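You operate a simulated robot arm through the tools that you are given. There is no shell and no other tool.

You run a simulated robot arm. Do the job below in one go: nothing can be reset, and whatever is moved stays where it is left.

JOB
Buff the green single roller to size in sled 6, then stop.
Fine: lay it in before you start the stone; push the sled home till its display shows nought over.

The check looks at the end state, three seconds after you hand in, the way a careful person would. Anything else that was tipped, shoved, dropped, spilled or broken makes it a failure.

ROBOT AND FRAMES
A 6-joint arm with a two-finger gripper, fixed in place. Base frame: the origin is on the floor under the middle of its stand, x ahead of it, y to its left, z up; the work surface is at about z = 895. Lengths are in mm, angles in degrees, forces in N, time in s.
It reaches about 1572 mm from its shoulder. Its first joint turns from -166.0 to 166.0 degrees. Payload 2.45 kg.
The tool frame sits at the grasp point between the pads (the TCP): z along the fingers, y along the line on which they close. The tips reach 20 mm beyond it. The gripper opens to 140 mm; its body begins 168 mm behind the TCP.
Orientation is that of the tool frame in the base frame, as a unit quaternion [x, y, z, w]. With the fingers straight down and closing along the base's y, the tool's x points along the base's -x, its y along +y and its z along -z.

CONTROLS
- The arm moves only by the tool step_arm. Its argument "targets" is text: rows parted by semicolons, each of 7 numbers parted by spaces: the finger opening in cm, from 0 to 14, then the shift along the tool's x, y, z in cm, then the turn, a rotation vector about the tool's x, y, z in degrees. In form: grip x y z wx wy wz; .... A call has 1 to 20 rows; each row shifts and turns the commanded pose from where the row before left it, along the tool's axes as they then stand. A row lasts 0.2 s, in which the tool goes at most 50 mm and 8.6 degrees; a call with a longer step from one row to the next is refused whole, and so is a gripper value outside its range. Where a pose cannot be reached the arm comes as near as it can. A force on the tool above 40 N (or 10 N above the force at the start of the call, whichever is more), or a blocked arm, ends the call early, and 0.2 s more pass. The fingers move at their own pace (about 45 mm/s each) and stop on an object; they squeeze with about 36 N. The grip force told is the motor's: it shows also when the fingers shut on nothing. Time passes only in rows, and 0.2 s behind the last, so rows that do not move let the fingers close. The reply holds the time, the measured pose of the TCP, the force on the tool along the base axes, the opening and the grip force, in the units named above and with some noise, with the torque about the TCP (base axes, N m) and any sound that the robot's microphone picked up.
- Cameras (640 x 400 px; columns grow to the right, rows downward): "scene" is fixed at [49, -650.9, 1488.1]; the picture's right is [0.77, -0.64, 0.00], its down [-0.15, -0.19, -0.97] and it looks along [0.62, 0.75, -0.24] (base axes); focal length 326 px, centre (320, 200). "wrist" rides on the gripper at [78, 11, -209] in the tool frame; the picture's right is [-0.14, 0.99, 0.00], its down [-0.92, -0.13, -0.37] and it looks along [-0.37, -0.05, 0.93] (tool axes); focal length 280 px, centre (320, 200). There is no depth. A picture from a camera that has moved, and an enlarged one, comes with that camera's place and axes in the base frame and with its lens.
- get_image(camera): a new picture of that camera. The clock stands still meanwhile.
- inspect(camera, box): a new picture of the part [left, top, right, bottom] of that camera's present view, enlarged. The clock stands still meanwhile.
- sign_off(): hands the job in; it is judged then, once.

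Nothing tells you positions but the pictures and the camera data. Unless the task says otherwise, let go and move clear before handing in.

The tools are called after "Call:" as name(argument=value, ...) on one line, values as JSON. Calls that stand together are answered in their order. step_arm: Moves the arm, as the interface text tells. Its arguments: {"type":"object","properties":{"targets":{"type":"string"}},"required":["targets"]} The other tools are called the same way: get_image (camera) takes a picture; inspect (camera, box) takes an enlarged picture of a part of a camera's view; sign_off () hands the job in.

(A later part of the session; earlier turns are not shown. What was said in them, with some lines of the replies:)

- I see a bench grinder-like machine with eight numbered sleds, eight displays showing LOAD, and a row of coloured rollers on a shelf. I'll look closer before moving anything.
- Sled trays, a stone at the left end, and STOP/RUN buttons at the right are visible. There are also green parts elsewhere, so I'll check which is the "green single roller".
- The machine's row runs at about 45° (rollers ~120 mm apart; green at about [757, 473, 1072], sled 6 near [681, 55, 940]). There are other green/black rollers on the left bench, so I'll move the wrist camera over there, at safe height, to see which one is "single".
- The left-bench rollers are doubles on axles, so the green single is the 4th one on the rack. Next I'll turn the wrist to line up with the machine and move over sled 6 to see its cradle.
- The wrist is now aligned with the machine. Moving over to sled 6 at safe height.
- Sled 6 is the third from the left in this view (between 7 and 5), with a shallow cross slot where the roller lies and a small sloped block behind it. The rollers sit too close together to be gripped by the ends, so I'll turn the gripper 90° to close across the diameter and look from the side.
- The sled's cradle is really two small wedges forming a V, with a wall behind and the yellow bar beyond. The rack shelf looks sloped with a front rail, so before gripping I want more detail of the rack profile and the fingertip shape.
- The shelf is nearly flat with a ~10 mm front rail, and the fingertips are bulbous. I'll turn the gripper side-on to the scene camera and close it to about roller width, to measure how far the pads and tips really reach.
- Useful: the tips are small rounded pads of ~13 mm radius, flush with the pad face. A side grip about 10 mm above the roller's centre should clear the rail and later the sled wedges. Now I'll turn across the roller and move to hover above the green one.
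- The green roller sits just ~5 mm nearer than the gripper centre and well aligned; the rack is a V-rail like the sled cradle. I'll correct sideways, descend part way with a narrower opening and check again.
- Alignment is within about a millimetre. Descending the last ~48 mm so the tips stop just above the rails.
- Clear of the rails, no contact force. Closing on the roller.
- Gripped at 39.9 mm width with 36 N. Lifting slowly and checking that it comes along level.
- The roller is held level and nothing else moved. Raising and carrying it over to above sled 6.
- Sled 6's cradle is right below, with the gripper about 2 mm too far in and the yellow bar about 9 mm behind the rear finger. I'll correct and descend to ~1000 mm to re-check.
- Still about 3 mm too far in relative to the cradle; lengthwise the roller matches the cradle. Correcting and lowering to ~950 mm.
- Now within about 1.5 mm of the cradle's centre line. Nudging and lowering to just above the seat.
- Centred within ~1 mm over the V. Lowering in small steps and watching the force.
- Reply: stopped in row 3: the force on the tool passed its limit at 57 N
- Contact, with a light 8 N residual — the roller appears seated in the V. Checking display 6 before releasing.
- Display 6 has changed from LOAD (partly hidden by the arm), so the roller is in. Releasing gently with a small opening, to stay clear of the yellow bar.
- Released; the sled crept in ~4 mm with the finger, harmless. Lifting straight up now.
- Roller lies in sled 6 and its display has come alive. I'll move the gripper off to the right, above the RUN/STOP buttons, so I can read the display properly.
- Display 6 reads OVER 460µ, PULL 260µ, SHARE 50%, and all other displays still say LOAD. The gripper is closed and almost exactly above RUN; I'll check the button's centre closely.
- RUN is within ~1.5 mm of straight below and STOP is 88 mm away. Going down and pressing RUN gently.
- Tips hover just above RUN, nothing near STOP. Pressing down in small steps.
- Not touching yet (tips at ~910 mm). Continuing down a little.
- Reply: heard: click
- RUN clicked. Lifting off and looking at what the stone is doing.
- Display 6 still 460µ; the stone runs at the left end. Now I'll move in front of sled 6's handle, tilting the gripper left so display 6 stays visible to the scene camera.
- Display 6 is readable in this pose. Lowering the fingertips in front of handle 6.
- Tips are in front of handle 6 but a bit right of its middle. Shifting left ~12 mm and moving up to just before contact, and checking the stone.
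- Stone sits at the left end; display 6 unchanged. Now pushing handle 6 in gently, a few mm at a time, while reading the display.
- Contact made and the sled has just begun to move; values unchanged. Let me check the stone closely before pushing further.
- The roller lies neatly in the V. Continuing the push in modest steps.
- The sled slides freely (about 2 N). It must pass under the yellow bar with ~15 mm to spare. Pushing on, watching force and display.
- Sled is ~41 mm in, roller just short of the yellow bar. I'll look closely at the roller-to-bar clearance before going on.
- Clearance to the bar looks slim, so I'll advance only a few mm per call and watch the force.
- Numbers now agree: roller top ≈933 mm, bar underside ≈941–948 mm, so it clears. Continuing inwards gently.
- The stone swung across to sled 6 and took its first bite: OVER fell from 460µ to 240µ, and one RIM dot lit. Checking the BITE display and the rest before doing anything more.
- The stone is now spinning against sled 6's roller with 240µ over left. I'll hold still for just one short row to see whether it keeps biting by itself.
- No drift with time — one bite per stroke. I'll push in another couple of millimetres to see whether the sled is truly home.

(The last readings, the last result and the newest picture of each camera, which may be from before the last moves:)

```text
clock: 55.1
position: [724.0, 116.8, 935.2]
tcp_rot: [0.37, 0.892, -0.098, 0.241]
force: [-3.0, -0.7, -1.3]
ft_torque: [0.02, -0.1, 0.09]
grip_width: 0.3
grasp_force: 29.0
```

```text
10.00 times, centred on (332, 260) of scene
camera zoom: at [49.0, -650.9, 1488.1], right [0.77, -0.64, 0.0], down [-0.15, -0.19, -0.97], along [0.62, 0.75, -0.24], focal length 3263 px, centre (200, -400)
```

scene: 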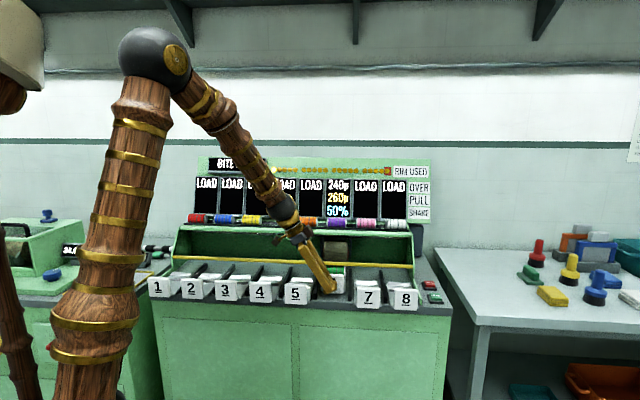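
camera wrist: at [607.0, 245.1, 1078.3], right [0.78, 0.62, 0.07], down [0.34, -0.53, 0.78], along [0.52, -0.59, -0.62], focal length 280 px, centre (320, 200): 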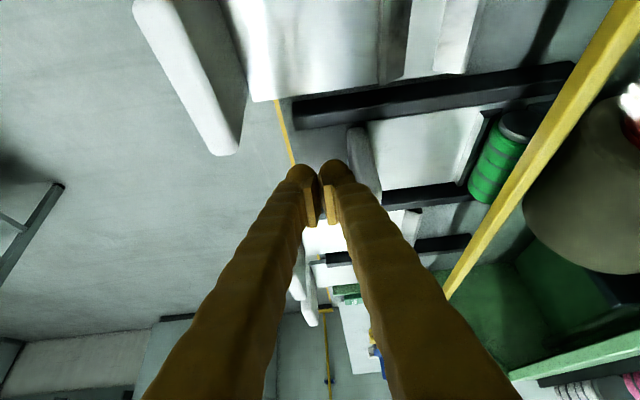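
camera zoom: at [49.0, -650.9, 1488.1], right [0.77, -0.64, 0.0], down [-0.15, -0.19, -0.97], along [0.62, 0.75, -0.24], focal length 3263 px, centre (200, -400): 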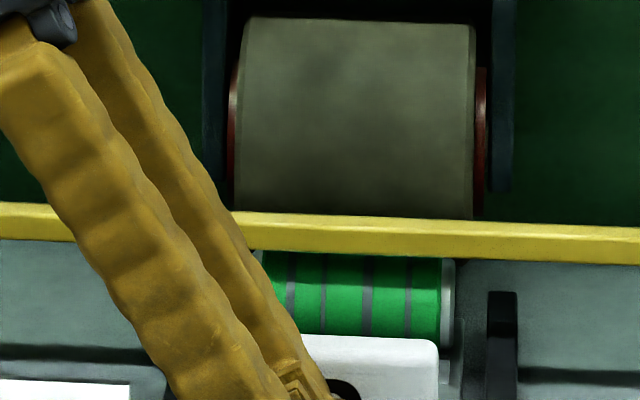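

No further bite, so each bite needs a fresh in-stroke. I'll straddle and grip the handle plate so I can draw the sled back and push it in again: first back off, rise, open and move over the handle.

Call:
step_arm(targets="0 0 -0.6 0 0 0 0;0 0 -0.6 0 0 0 0;1 -1.5 0 -2.6 0 0 0;3 -1.5 0 -2.6 0 0 0;5 -1.5 0 -2.6 0 0 0;6 0 2.6 0 0 0 0;6 0 2.6 0 0 0 0;6 0 0 0 0 0 0;6 0 0 0 0 0 0")

Call:
get_image(camera="wrist")

Call:
inspect(camera="scene", box=[270, 220, 398, 300])

Call:
inspect(camera="scene", box=[190, 150, 350, 230])

```text
clock: 57.1
position: [752.7, 145.1, 1025.3]
tcp_rot: [0.371, 0.892, -0.098, 0.241]
force: [0.1, -0.6, -0.1]
ft_torque: [0.03, 0.01, 0.04]
grip_width: 60.0
grasp_force: 0.0
```

```text
taken
camera wrist: at [637.5, 274.3, 1168.8], right [0.78, 0.62, 0.07], down [0.34, -0.53, 0.78], along [0.52, -0.59, -0.62], focal length 280 px, centre (320, 200)
```

wrist: 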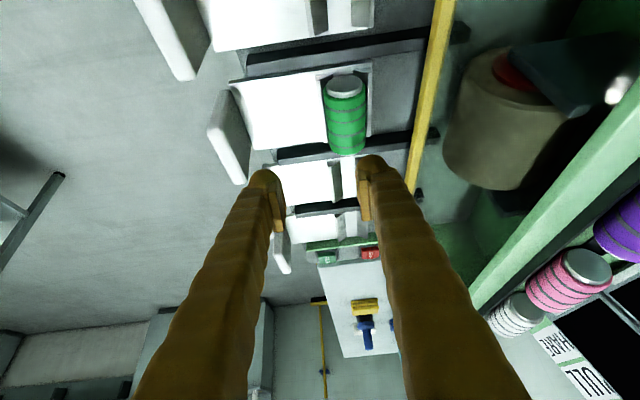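

```text
5.00 times, centred on (334, 260) of scene
camera zoom: at [49.0, -650.9, 1488.1], right [0.77, -0.64, 0.0], down [-0.15, -0.19, -0.97], along [0.62, 0.75, -0.24], focal length 1632 px, centre (250, -100)
```

zoom: 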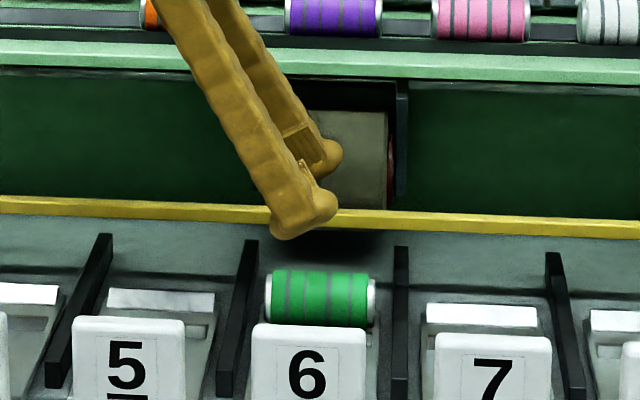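

```text
4.00 times, centred on (270, 190) of scene
camera zoom: at [49.0, -650.9, 1488.1], right [0.77, -0.64, 0.0], down [-0.15, -0.19, -0.97], along [0.62, 0.75, -0.24], focal length 1305 px, centre (520, 240)
```

zoom: 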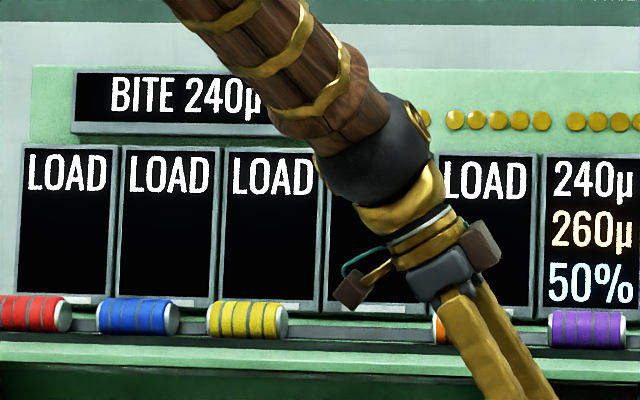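

The sled springs back out by itself when let go, and BITE now reads 240µ — exactly what is left (240µ). One more full stroke should bring it to nought. Closing the fingers and going back in front of the handle.

Call:
step_arm(targets="4 0 -4.6 0 0 0 0;2 0 -4.6 0 0 0 0;0 0 -4.6 0 0 0 0;0 0 -0.9 0 0 0 0;0 1.5 0 2.6 0 0 0;0 1.5 0 2.6 0 0 0;0 1.5 0 2.6 0 0 0;0 0 0 0 0 0 0")

Call:
inspect(camera="scene", box=[270, 230, 398, 310])

Call:
inspect(camera="scene", box=[190, 150, 350, 230])

Call:
inspect(camera="scene", box=[280, 155, 440, 235])

```text
clock: 59.0
position: [649.0, 40.3, 934.2]
tcp_rot: [0.37, 0.892, -0.097, 0.24]
force: [0.5, -0.6, -0.5]
ft_torque: [0.01, 0.05, -0.03]
grip_width: 0.0
grasp_force: 29.5
```

```text
5.00 times, centred on (334, 270) of scene
camera zoom: at [49.0, -650.9, 1488.1], right [0.77, -0.64, 0.0], down [-0.15, -0.19, -0.97], along [0.62, 0.75, -0.24], focal length 1632 px, centre (250, -150)
```

zoom: 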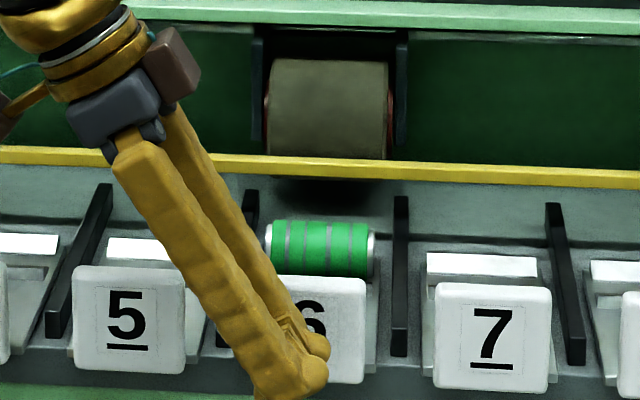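

```text
4.00 times, centred on (270, 190) of scene
camera zoom: at [49.0, -650.9, 1488.1], right [0.77, -0.64, 0.0], down [-0.15, -0.19, -0.97], along [0.62, 0.75, -0.24], focal length 1305 px, centre (520, 240)
```

zoom: 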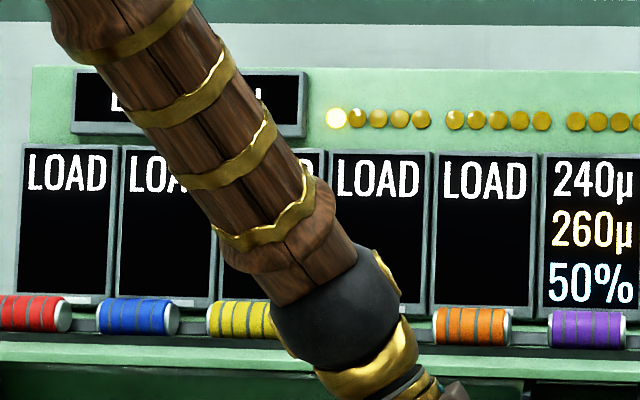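

```text
4.00 times, centred on (360, 195) of scene
camera zoom: at [49.0, -650.9, 1488.1], right [0.77, -0.64, 0.0], down [-0.15, -0.19, -0.97], along [0.62, 0.75, -0.24], focal length 1305 px, centre (160, 220)
```

zoom: 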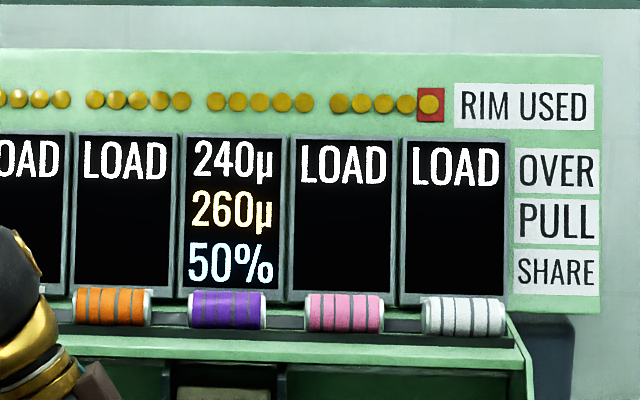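

Everything is in place: sled 6 out, roller seated, 240µ to go with a 240µ bite. Making one smooth, single in-stroke to the same depth as before.

Call:
step_arm(targets="0 0 1.0 0 0 0 0;0 0 0.5 0 0 0 0;0 0 0.5 0 0 0 0;0 0 0.5 0 0 0 0;0 0 0.5 0 0 0 0;0 0 0.7 0 0 0 0;0 0 0.7 0 0 0 0;0 0 0.7 0 0 0 0;0 0 0.7 0 0 0 0;0 0 0.7 0 0 0 0;0 0 0.7 0 0 0 0;0 0 0.6 0 0 0 0;0 0 0.6 0 0 0 0")

Call:
inspect(camera="scene", box=[270, 155, 398, 235])

Call:
inspect(camera="scene", box=[300, 240, 364, 280])

Call:
inspect(camera="scene", box=[190, 150, 350, 230])

```text
clock: 61.8
position: [704.8, 99.2, 935.1]
tcp_rot: [0.37, 0.892, -0.098, 0.24]
force: [-0.9, -1.2, -0.9]
ft_torque: [0.02, -0.02, 0.03]
grip_width: 0.0
grasp_force: 29.3
```

```text
5.00 times, centred on (334, 195) of scene
camera zoom: at [49.0, -650.9, 1488.1], right [0.77, -0.64, 0.0], down [-0.15, -0.19, -0.97], along [0.62, 0.75, -0.24], focal length 1632 px, centre (250, 225)
```

zoom: 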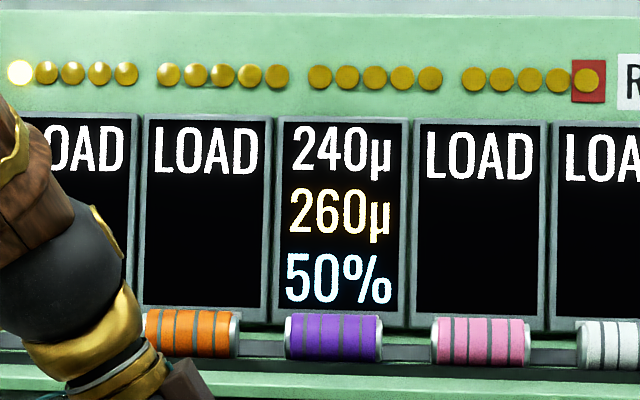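

```text
10.00 times, centred on (332, 260) of scene
camera zoom: at [49.0, -650.9, 1488.1], right [0.77, -0.64, 0.0], down [-0.15, -0.19, -0.97], along [0.62, 0.75, -0.24], focal length 3263 px, centre (200, -400)
```

zoom: 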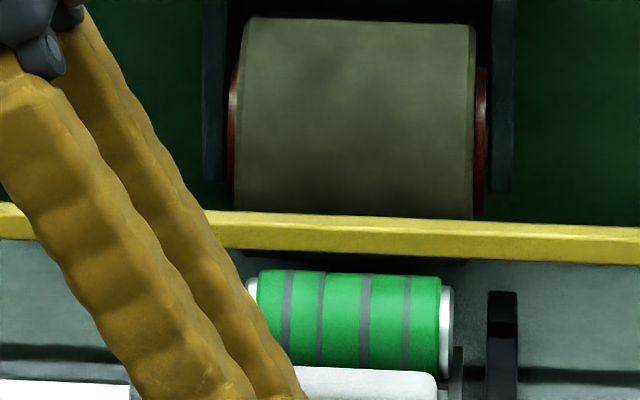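

```text
4.00 times, centred on (270, 190) of scene
camera zoom: at [49.0, -650.9, 1488.1], right [0.77, -0.64, 0.0], down [-0.15, -0.19, -0.97], along [0.62, 0.75, -0.24], focal length 1305 px, centre (520, 240)
```

zoom: 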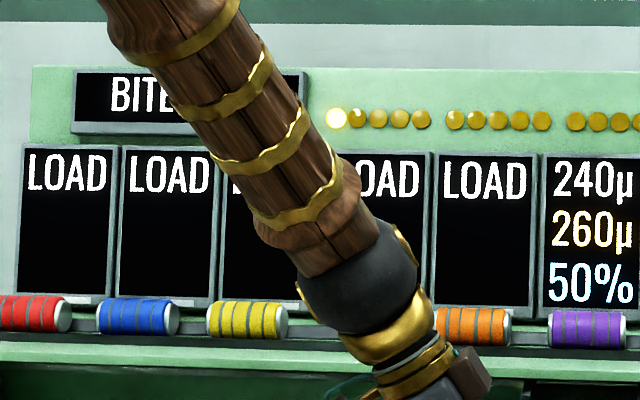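

Almost there, still 240µ. Finishing the same stroke, moving only inward.

Call:
step_arm(targets="0 0 0.4 0 0 0 0;0 0 0.4 0 0 0 0;0 0 0.4 0 0 0 0;0 0 0.4 0 0 0 0;0 0 0.4 0 0 0 0;0 0 0.3 0 0 0 0;0 0 0 0 0 0 0")

Call:
inspect(camera="scene", box=[270, 155, 398, 235])

Call:
inspect(camera="scene", box=[300, 240, 364, 280])

```text
clock: 63.4
position: [722.7, 116.5, 934.5]
tcp_rot: [0.369, 0.892, -0.098, 0.241]
force: [-2.4, -0.9, -1.4]
ft_torque: [-0.02, -0.04, 0.08]
grip_width: 0.1
grasp_force: 30.1
```

```text
5.00 times, centred on (334, 195) of scene
camera zoom: at [49.0, -650.9, 1488.1], right [0.77, -0.64, 0.0], down [-0.15, -0.19, -0.97], along [0.62, 0.75, -0.24], focal length 1632 px, centre (250, 225)
```

zoom: 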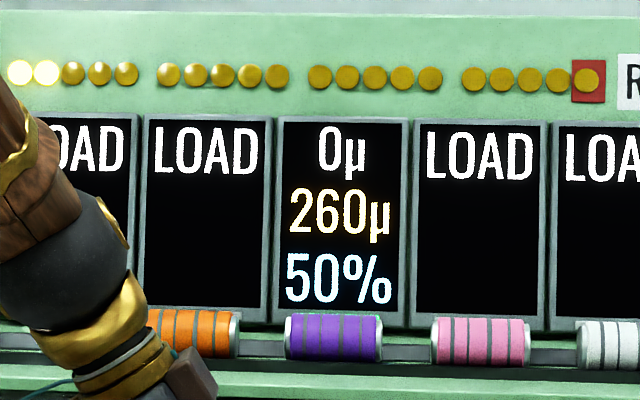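

```text
10.00 times, centred on (332, 260) of scene
camera zoom: at [49.0, -650.9, 1488.1], right [0.77, -0.64, 0.0], down [-0.15, -0.19, -0.97], along [0.62, 0.75, -0.24], focal length 3263 px, centre (200, -400)
```

zoom: 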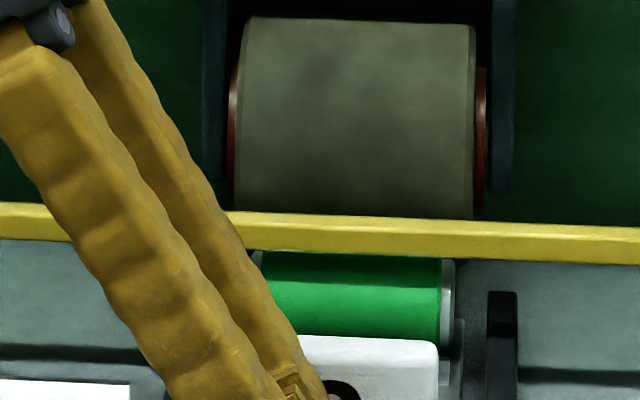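

Display 6 shows 0µ over and the roller's surface is now smooth. Drawing back slowly so the sled returns gently with the finger.

Call:
step_arm(targets="0 0 -0.6 0 0 0 0;0 0 -0.8 0 0 0 0;0 0 -0.8 0 0 0 0;0 0 -0.8 0 0 0 0;0 0 -0.8 0 0 0 0;0 0 -0.8 0 0 0 0;0 0 -0.8 0 0 0 0;0 0 -0.8 0 0 0 0;0 0 -0.8 0 0 0 0;0 0 -0.8 0 0 0 0;0 0 -0.8 0 0 0 0;0 0 -1.0 0 0 0 0;0 0 -1.2 0 0 0 0;0 -1.5 0 -2.6 0 0 0;0 -1.5 0 -2.6 0 0 0;0 -1.5 0 -2.6 0 0 0;0 0 0 0 0 0 0")

Call:
get_image(camera="scene")

Call:
inspect(camera="scene", box=[270, 230, 398, 310])

Call:
inspect(camera="scene", box=[280, 150, 440, 230])

```text
clock: 67.0
position: [645.0, 38.7, 1025.2]
tcp_rot: [0.371, 0.891, -0.098, 0.24]
force: [-0.2, -0.3, 0.7]
ft_torque: [-0.02, -0.01, -0.01]
grip_width: 0.0
grasp_force: 29.1
```

```text
taken
```

scene: 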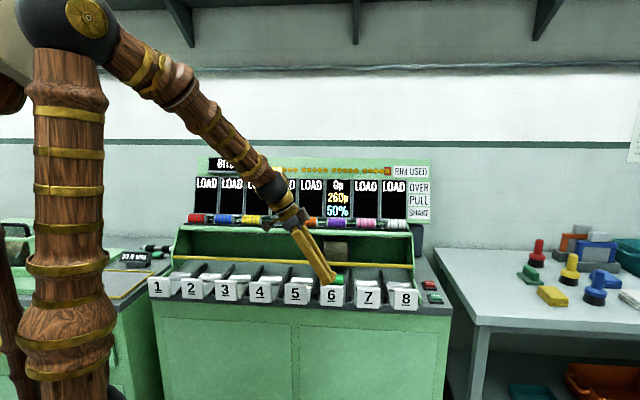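

```text
5.00 times, centred on (334, 270) of scene
camera zoom: at [49.0, -650.9, 1488.1], right [0.77, -0.64, 0.0], down [-0.15, -0.19, -0.97], along [0.62, 0.75, -0.24], focal length 1632 px, centre (250, -150)
```

zoom: 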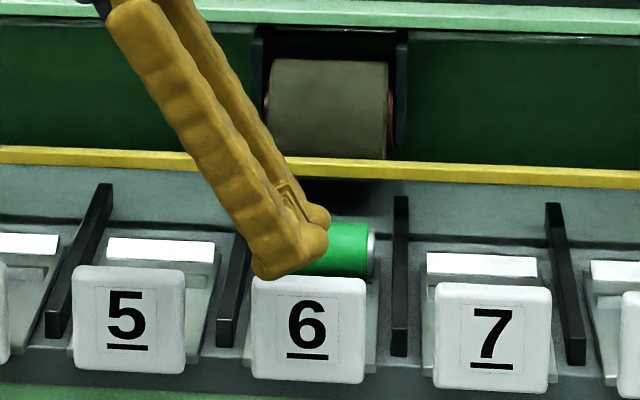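

```text
4.00 times, centred on (360, 190) of scene
camera zoom: at [49.0, -650.9, 1488.1], right [0.77, -0.64, 0.0], down [-0.15, -0.19, -0.97], along [0.62, 0.75, -0.24], focal length 1305 px, centre (160, 240)
```

zoom: 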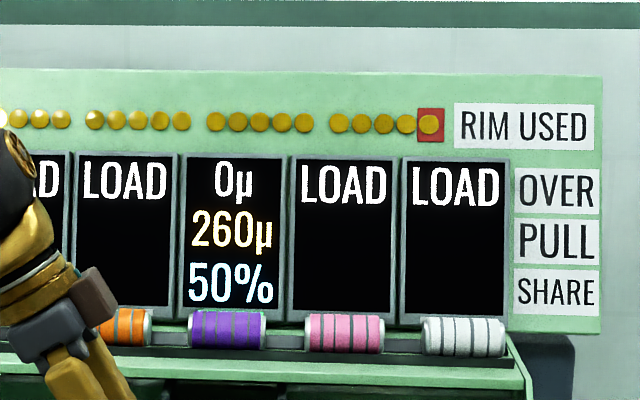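

Sled 6 is back out with the buffed roller, 0µ over, and all other displays unchanged. Next: straighten the gripper, rise, and move above STOP.

Call:
step_arm(targets="0 0 0 0 0 7.5 0;0 0 0 0 0 7.5 0;0 0 0 0 0 7.5 0;0 0 0 0 0 7.5 0;0 0 0 -3.5 0 0 0;0 0 0 -4 0 0 0;0 -4.02 2.45 0 0 0 0;0 -4.02 2.45 0 0 0 0;0 -4.02 2.45 0 0 0 0;0 -4.02 2.45 0 0 0 0;0 -4.02 2.45 0 0 0 0;0 -4.02 2.45 0 0 0 0;0 -4.02 2.45 0 0 0 0;0 -4.02 2.45 0 0 0 0;0 -4.02 2.45 0 0 0 0;0 0 0 0 0 0 0;0 0 0 0 0 0 0")

Call:
get_image(camera="wrist")

Call:
inspect(camera="wrist", box=[240, 100, 400, 200])

Call:
get_image(camera="scene")

```text
clock: 70.5
position: [1055.4, -61.0, 1102.8]
tcp_rot: [0.382, 0.924, 0.001, 0.001]
force: [0.2, 0.8, -0.8]
ft_torque: [0.0, -0.03, -0.01]
grip_width: 0.0
grasp_force: 29.7
```

```text
taken
camera wrist: at [1008.2, 2.2, 1312.2], right [0.8, 0.6, 0.0], down [0.56, -0.74, 0.37], along [0.23, -0.29, -0.93], focal length 280 px, centre (320, 200)
```

wrist: 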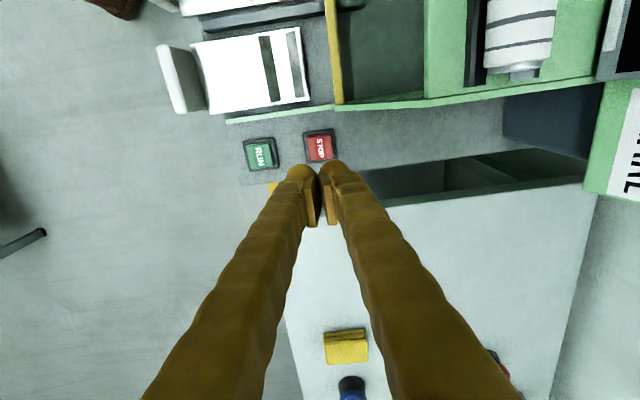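

```text
4.00 times, centred on (320, 150) of wrist
camera zoom: at [1008.2, 2.2, 1312.2], right [0.8, 0.6, 0.0], down [0.56, -0.74, 0.37], along [0.23, -0.29, -0.93], focal length 1122 px, centre (320, 400)
```

zoom: 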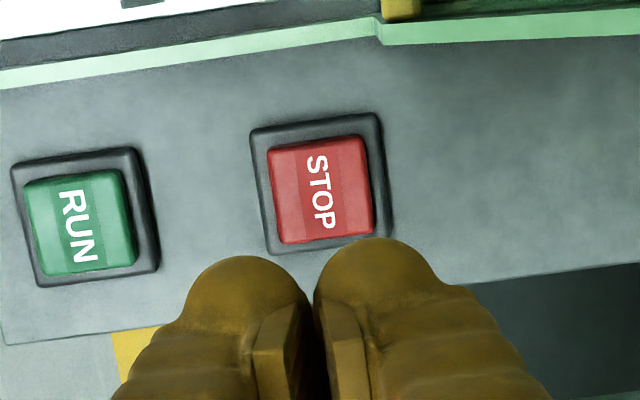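

```text
taken
```

scene: 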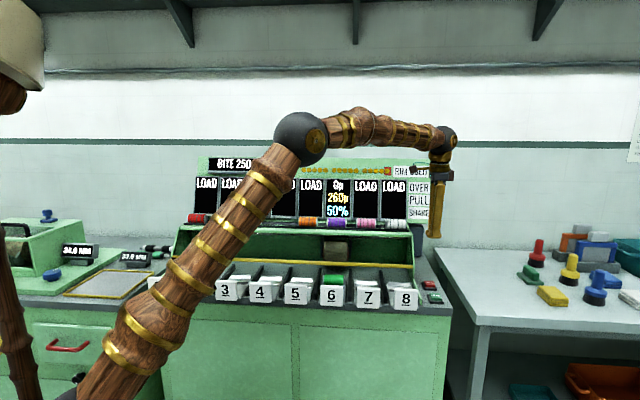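

STOP is straight below the closed fingertips. Descending and pressing it gently, as with RUN.

Call:
step_arm(targets="0 0 0 4 0 0 0;0 0 0 4 0 0 0;0 0 0 4 0 0 0;0 0 0 3 0 0 0;0 0 0 1.5 0 0 0;0 0 0 0 0 0 0")

Call:
inspect(camera="scene", box=[400, 260, 480, 310])

```text
clock: 72.0
position: [1058.2, -59.3, 938.2]
tcp_rot: [0.383, 0.924, 0.001, 0.002]
force: [-0.7, -0.3, 0.5]
ft_torque: [-0.01, 0.02, -0.03]
grip_width: 0.2
grasp_force: 28.8
```

```text
8.00 times, centred on (440, 285) of scene
camera zoom: at [49.0, -650.9, 1488.1], right [0.77, -0.64, 0.0], down [-0.15, -0.19, -0.97], along [0.62, 0.75, -0.24], focal length 2611 px, centre (-640, -480)
```

zoom: 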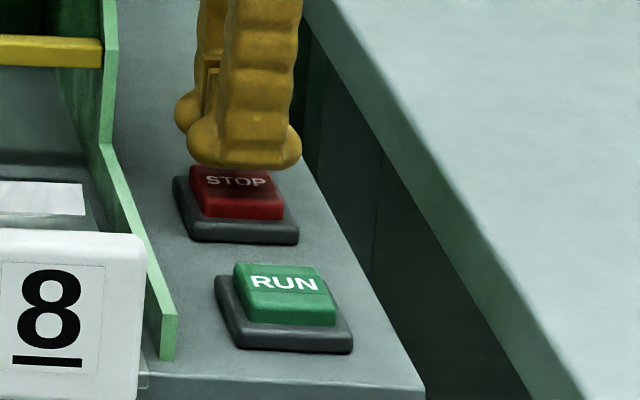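

Fingertips hover right over STOP, clear of everything else. Pressing in small steps.

Call:
step_arm(targets="0 0 0 0.4 0 0 0;0 0 0 0.4 0 0 0;0 0 0 0.3 0 0 0;0 0 0 0.3 0 0 0;0 0 0 0.3 0 0 0;0 0 0 0.2 0 0 0")

Call:
inspect(camera="scene", box=[400, 260, 480, 310])

```text
clock: 73.3
position: [1059.2, -60.1, 919.1]
tcp_rot: [0.383, 0.924, 0.002, 0.002]
force: [-4.5, 3.6, 25.3]
ft_torque: [0.05, 0.15, -0.02]
grip_width: 6.0
grasp_force: 29.4
heard: click
```

```text
8.00 times, centred on (440, 285) of scene
camera zoom: at [49.0, -650.9, 1488.1], right [0.77, -0.64, 0.0], down [-0.15, -0.19, -0.97], along [0.62, 0.75, -0.24], focal length 2611 px, centre (-640, -480)
```

zoom: 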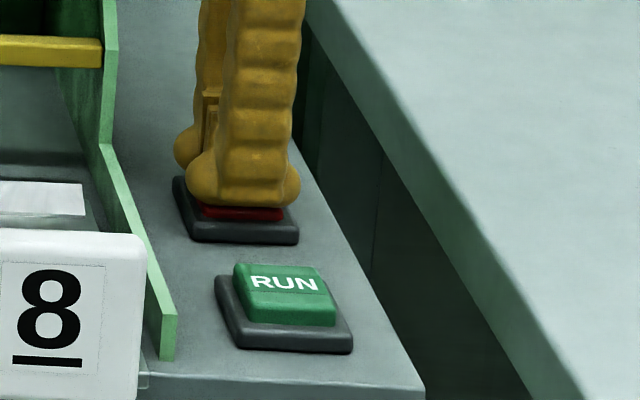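

STOP clicked. Lifting straight up and well clear, then a full check of the end state.

Call:
step_arm(targets="0 0 0 -0.6 0 0 0;0 0 0 -2 0 0 0;0 0 0 -4 0 0 0;0 0 0 -4 0 0 0;0 0 0 -4 0 0 0;0 0 0 -4 0 0 0;0 0 0 -4 0 0 0;0 0 -2 -2 0 0 0;0 0 0 0 0 0 0;0 0 0 0 0 0 0")

Call:
get_image(camera="scene")

Call:
inspect(camera="scene", box=[280, 150, 440, 250])

Call:
inspect(camera="scene", box=[290, 220, 450, 320])

Call:
inspect(camera="scene", box=[160, 150, 320, 250])

Call:
get_image(camera="wrist")

```text
clock: 75.5
position: [1042.6, -75.1, 1161.9]
tcp_rot: [0.383, 0.924, 0.002, 0.001]
force: [0.4, -0.1, 0.0]
ft_torque: [0.03, -0.01, -0.03]
grip_width: 0.0
grasp_force: 29.6
```

```text
taken
```

scene: 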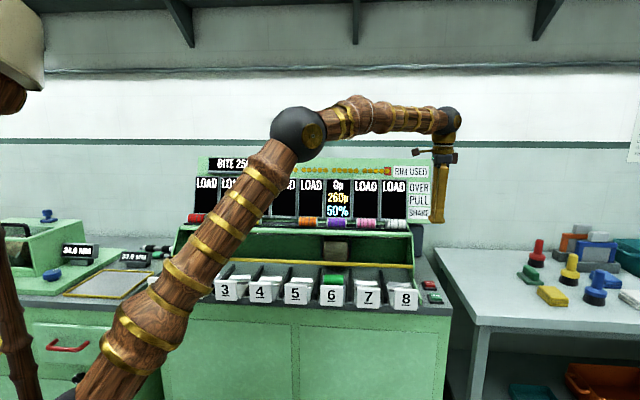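

```text
4.00 times, centred on (360, 200) of scene
camera zoom: at [49.0, -650.9, 1488.1], right [0.77, -0.64, 0.0], down [-0.15, -0.19, -0.97], along [0.62, 0.75, -0.24], focal length 1305 px, centre (160, 200)
```

zoom: 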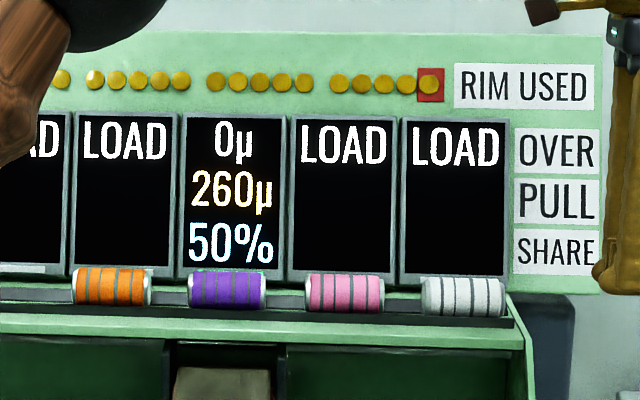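

```text
4.00 times, centred on (370, 270) of scene
camera zoom: at [49.0, -650.9, 1488.1], right [0.77, -0.64, 0.0], down [-0.15, -0.19, -0.97], along [0.62, 0.75, -0.24], focal length 1305 px, centre (120, -80)
```

zoom: 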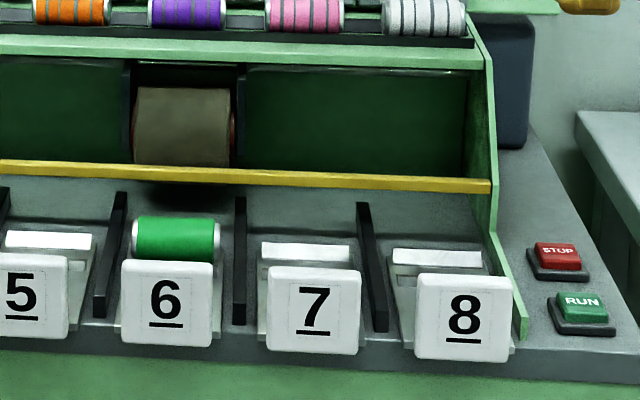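

```text
4.00 times, centred on (240, 200) of scene
camera zoom: at [49.0, -650.9, 1488.1], right [0.77, -0.64, 0.0], down [-0.15, -0.19, -0.97], along [0.62, 0.75, -0.24], focal length 1305 px, centre (640, 200)
```

zoom: 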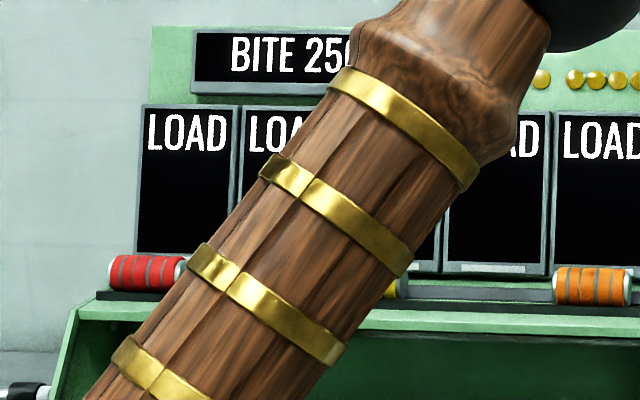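

```text
taken
camera wrist: at [994.5, -11.9, 1372.9], right [0.8, 0.6, 0.0], down [0.56, -0.74, 0.37], along [0.23, -0.29, -0.93], focal length 280 px, centre (320, 200)
```

wrist: 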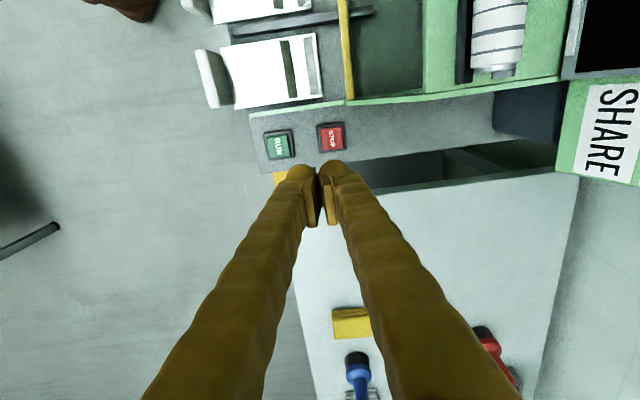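

Sled 6 holds the buffed green roller and its display reads 0µ over. STOP has clicked, the other displays still say LOAD, the rollers I can see are in place (a few are hidden behind the arm), and the gripper is clear. Handing in.

Call:
sign_off()

```text
The job is handed in.
```

The green single roller is buffed to size in sled 6: its display shows 0µ over. I've handed the job in.

- **Buffing:** I laid the roller in before pressing RUN. It took two pushes of the sled, 460µ to 240µ and then to 0µ, and used two of the rim dots.
- **Sled:** it springs back out by itself when let go, so it is out rather than home, with the roller seated in it.
- **Stone:** I took "then stop" to include the machine and pressed STOP, which clicked. I could not see or hear directly whether the stone had stopped turning. It is parked behind sled 6.
- **Everything else:** I saw nothing tipped or moved. The arm hid a few of the other rollers in the last picture.
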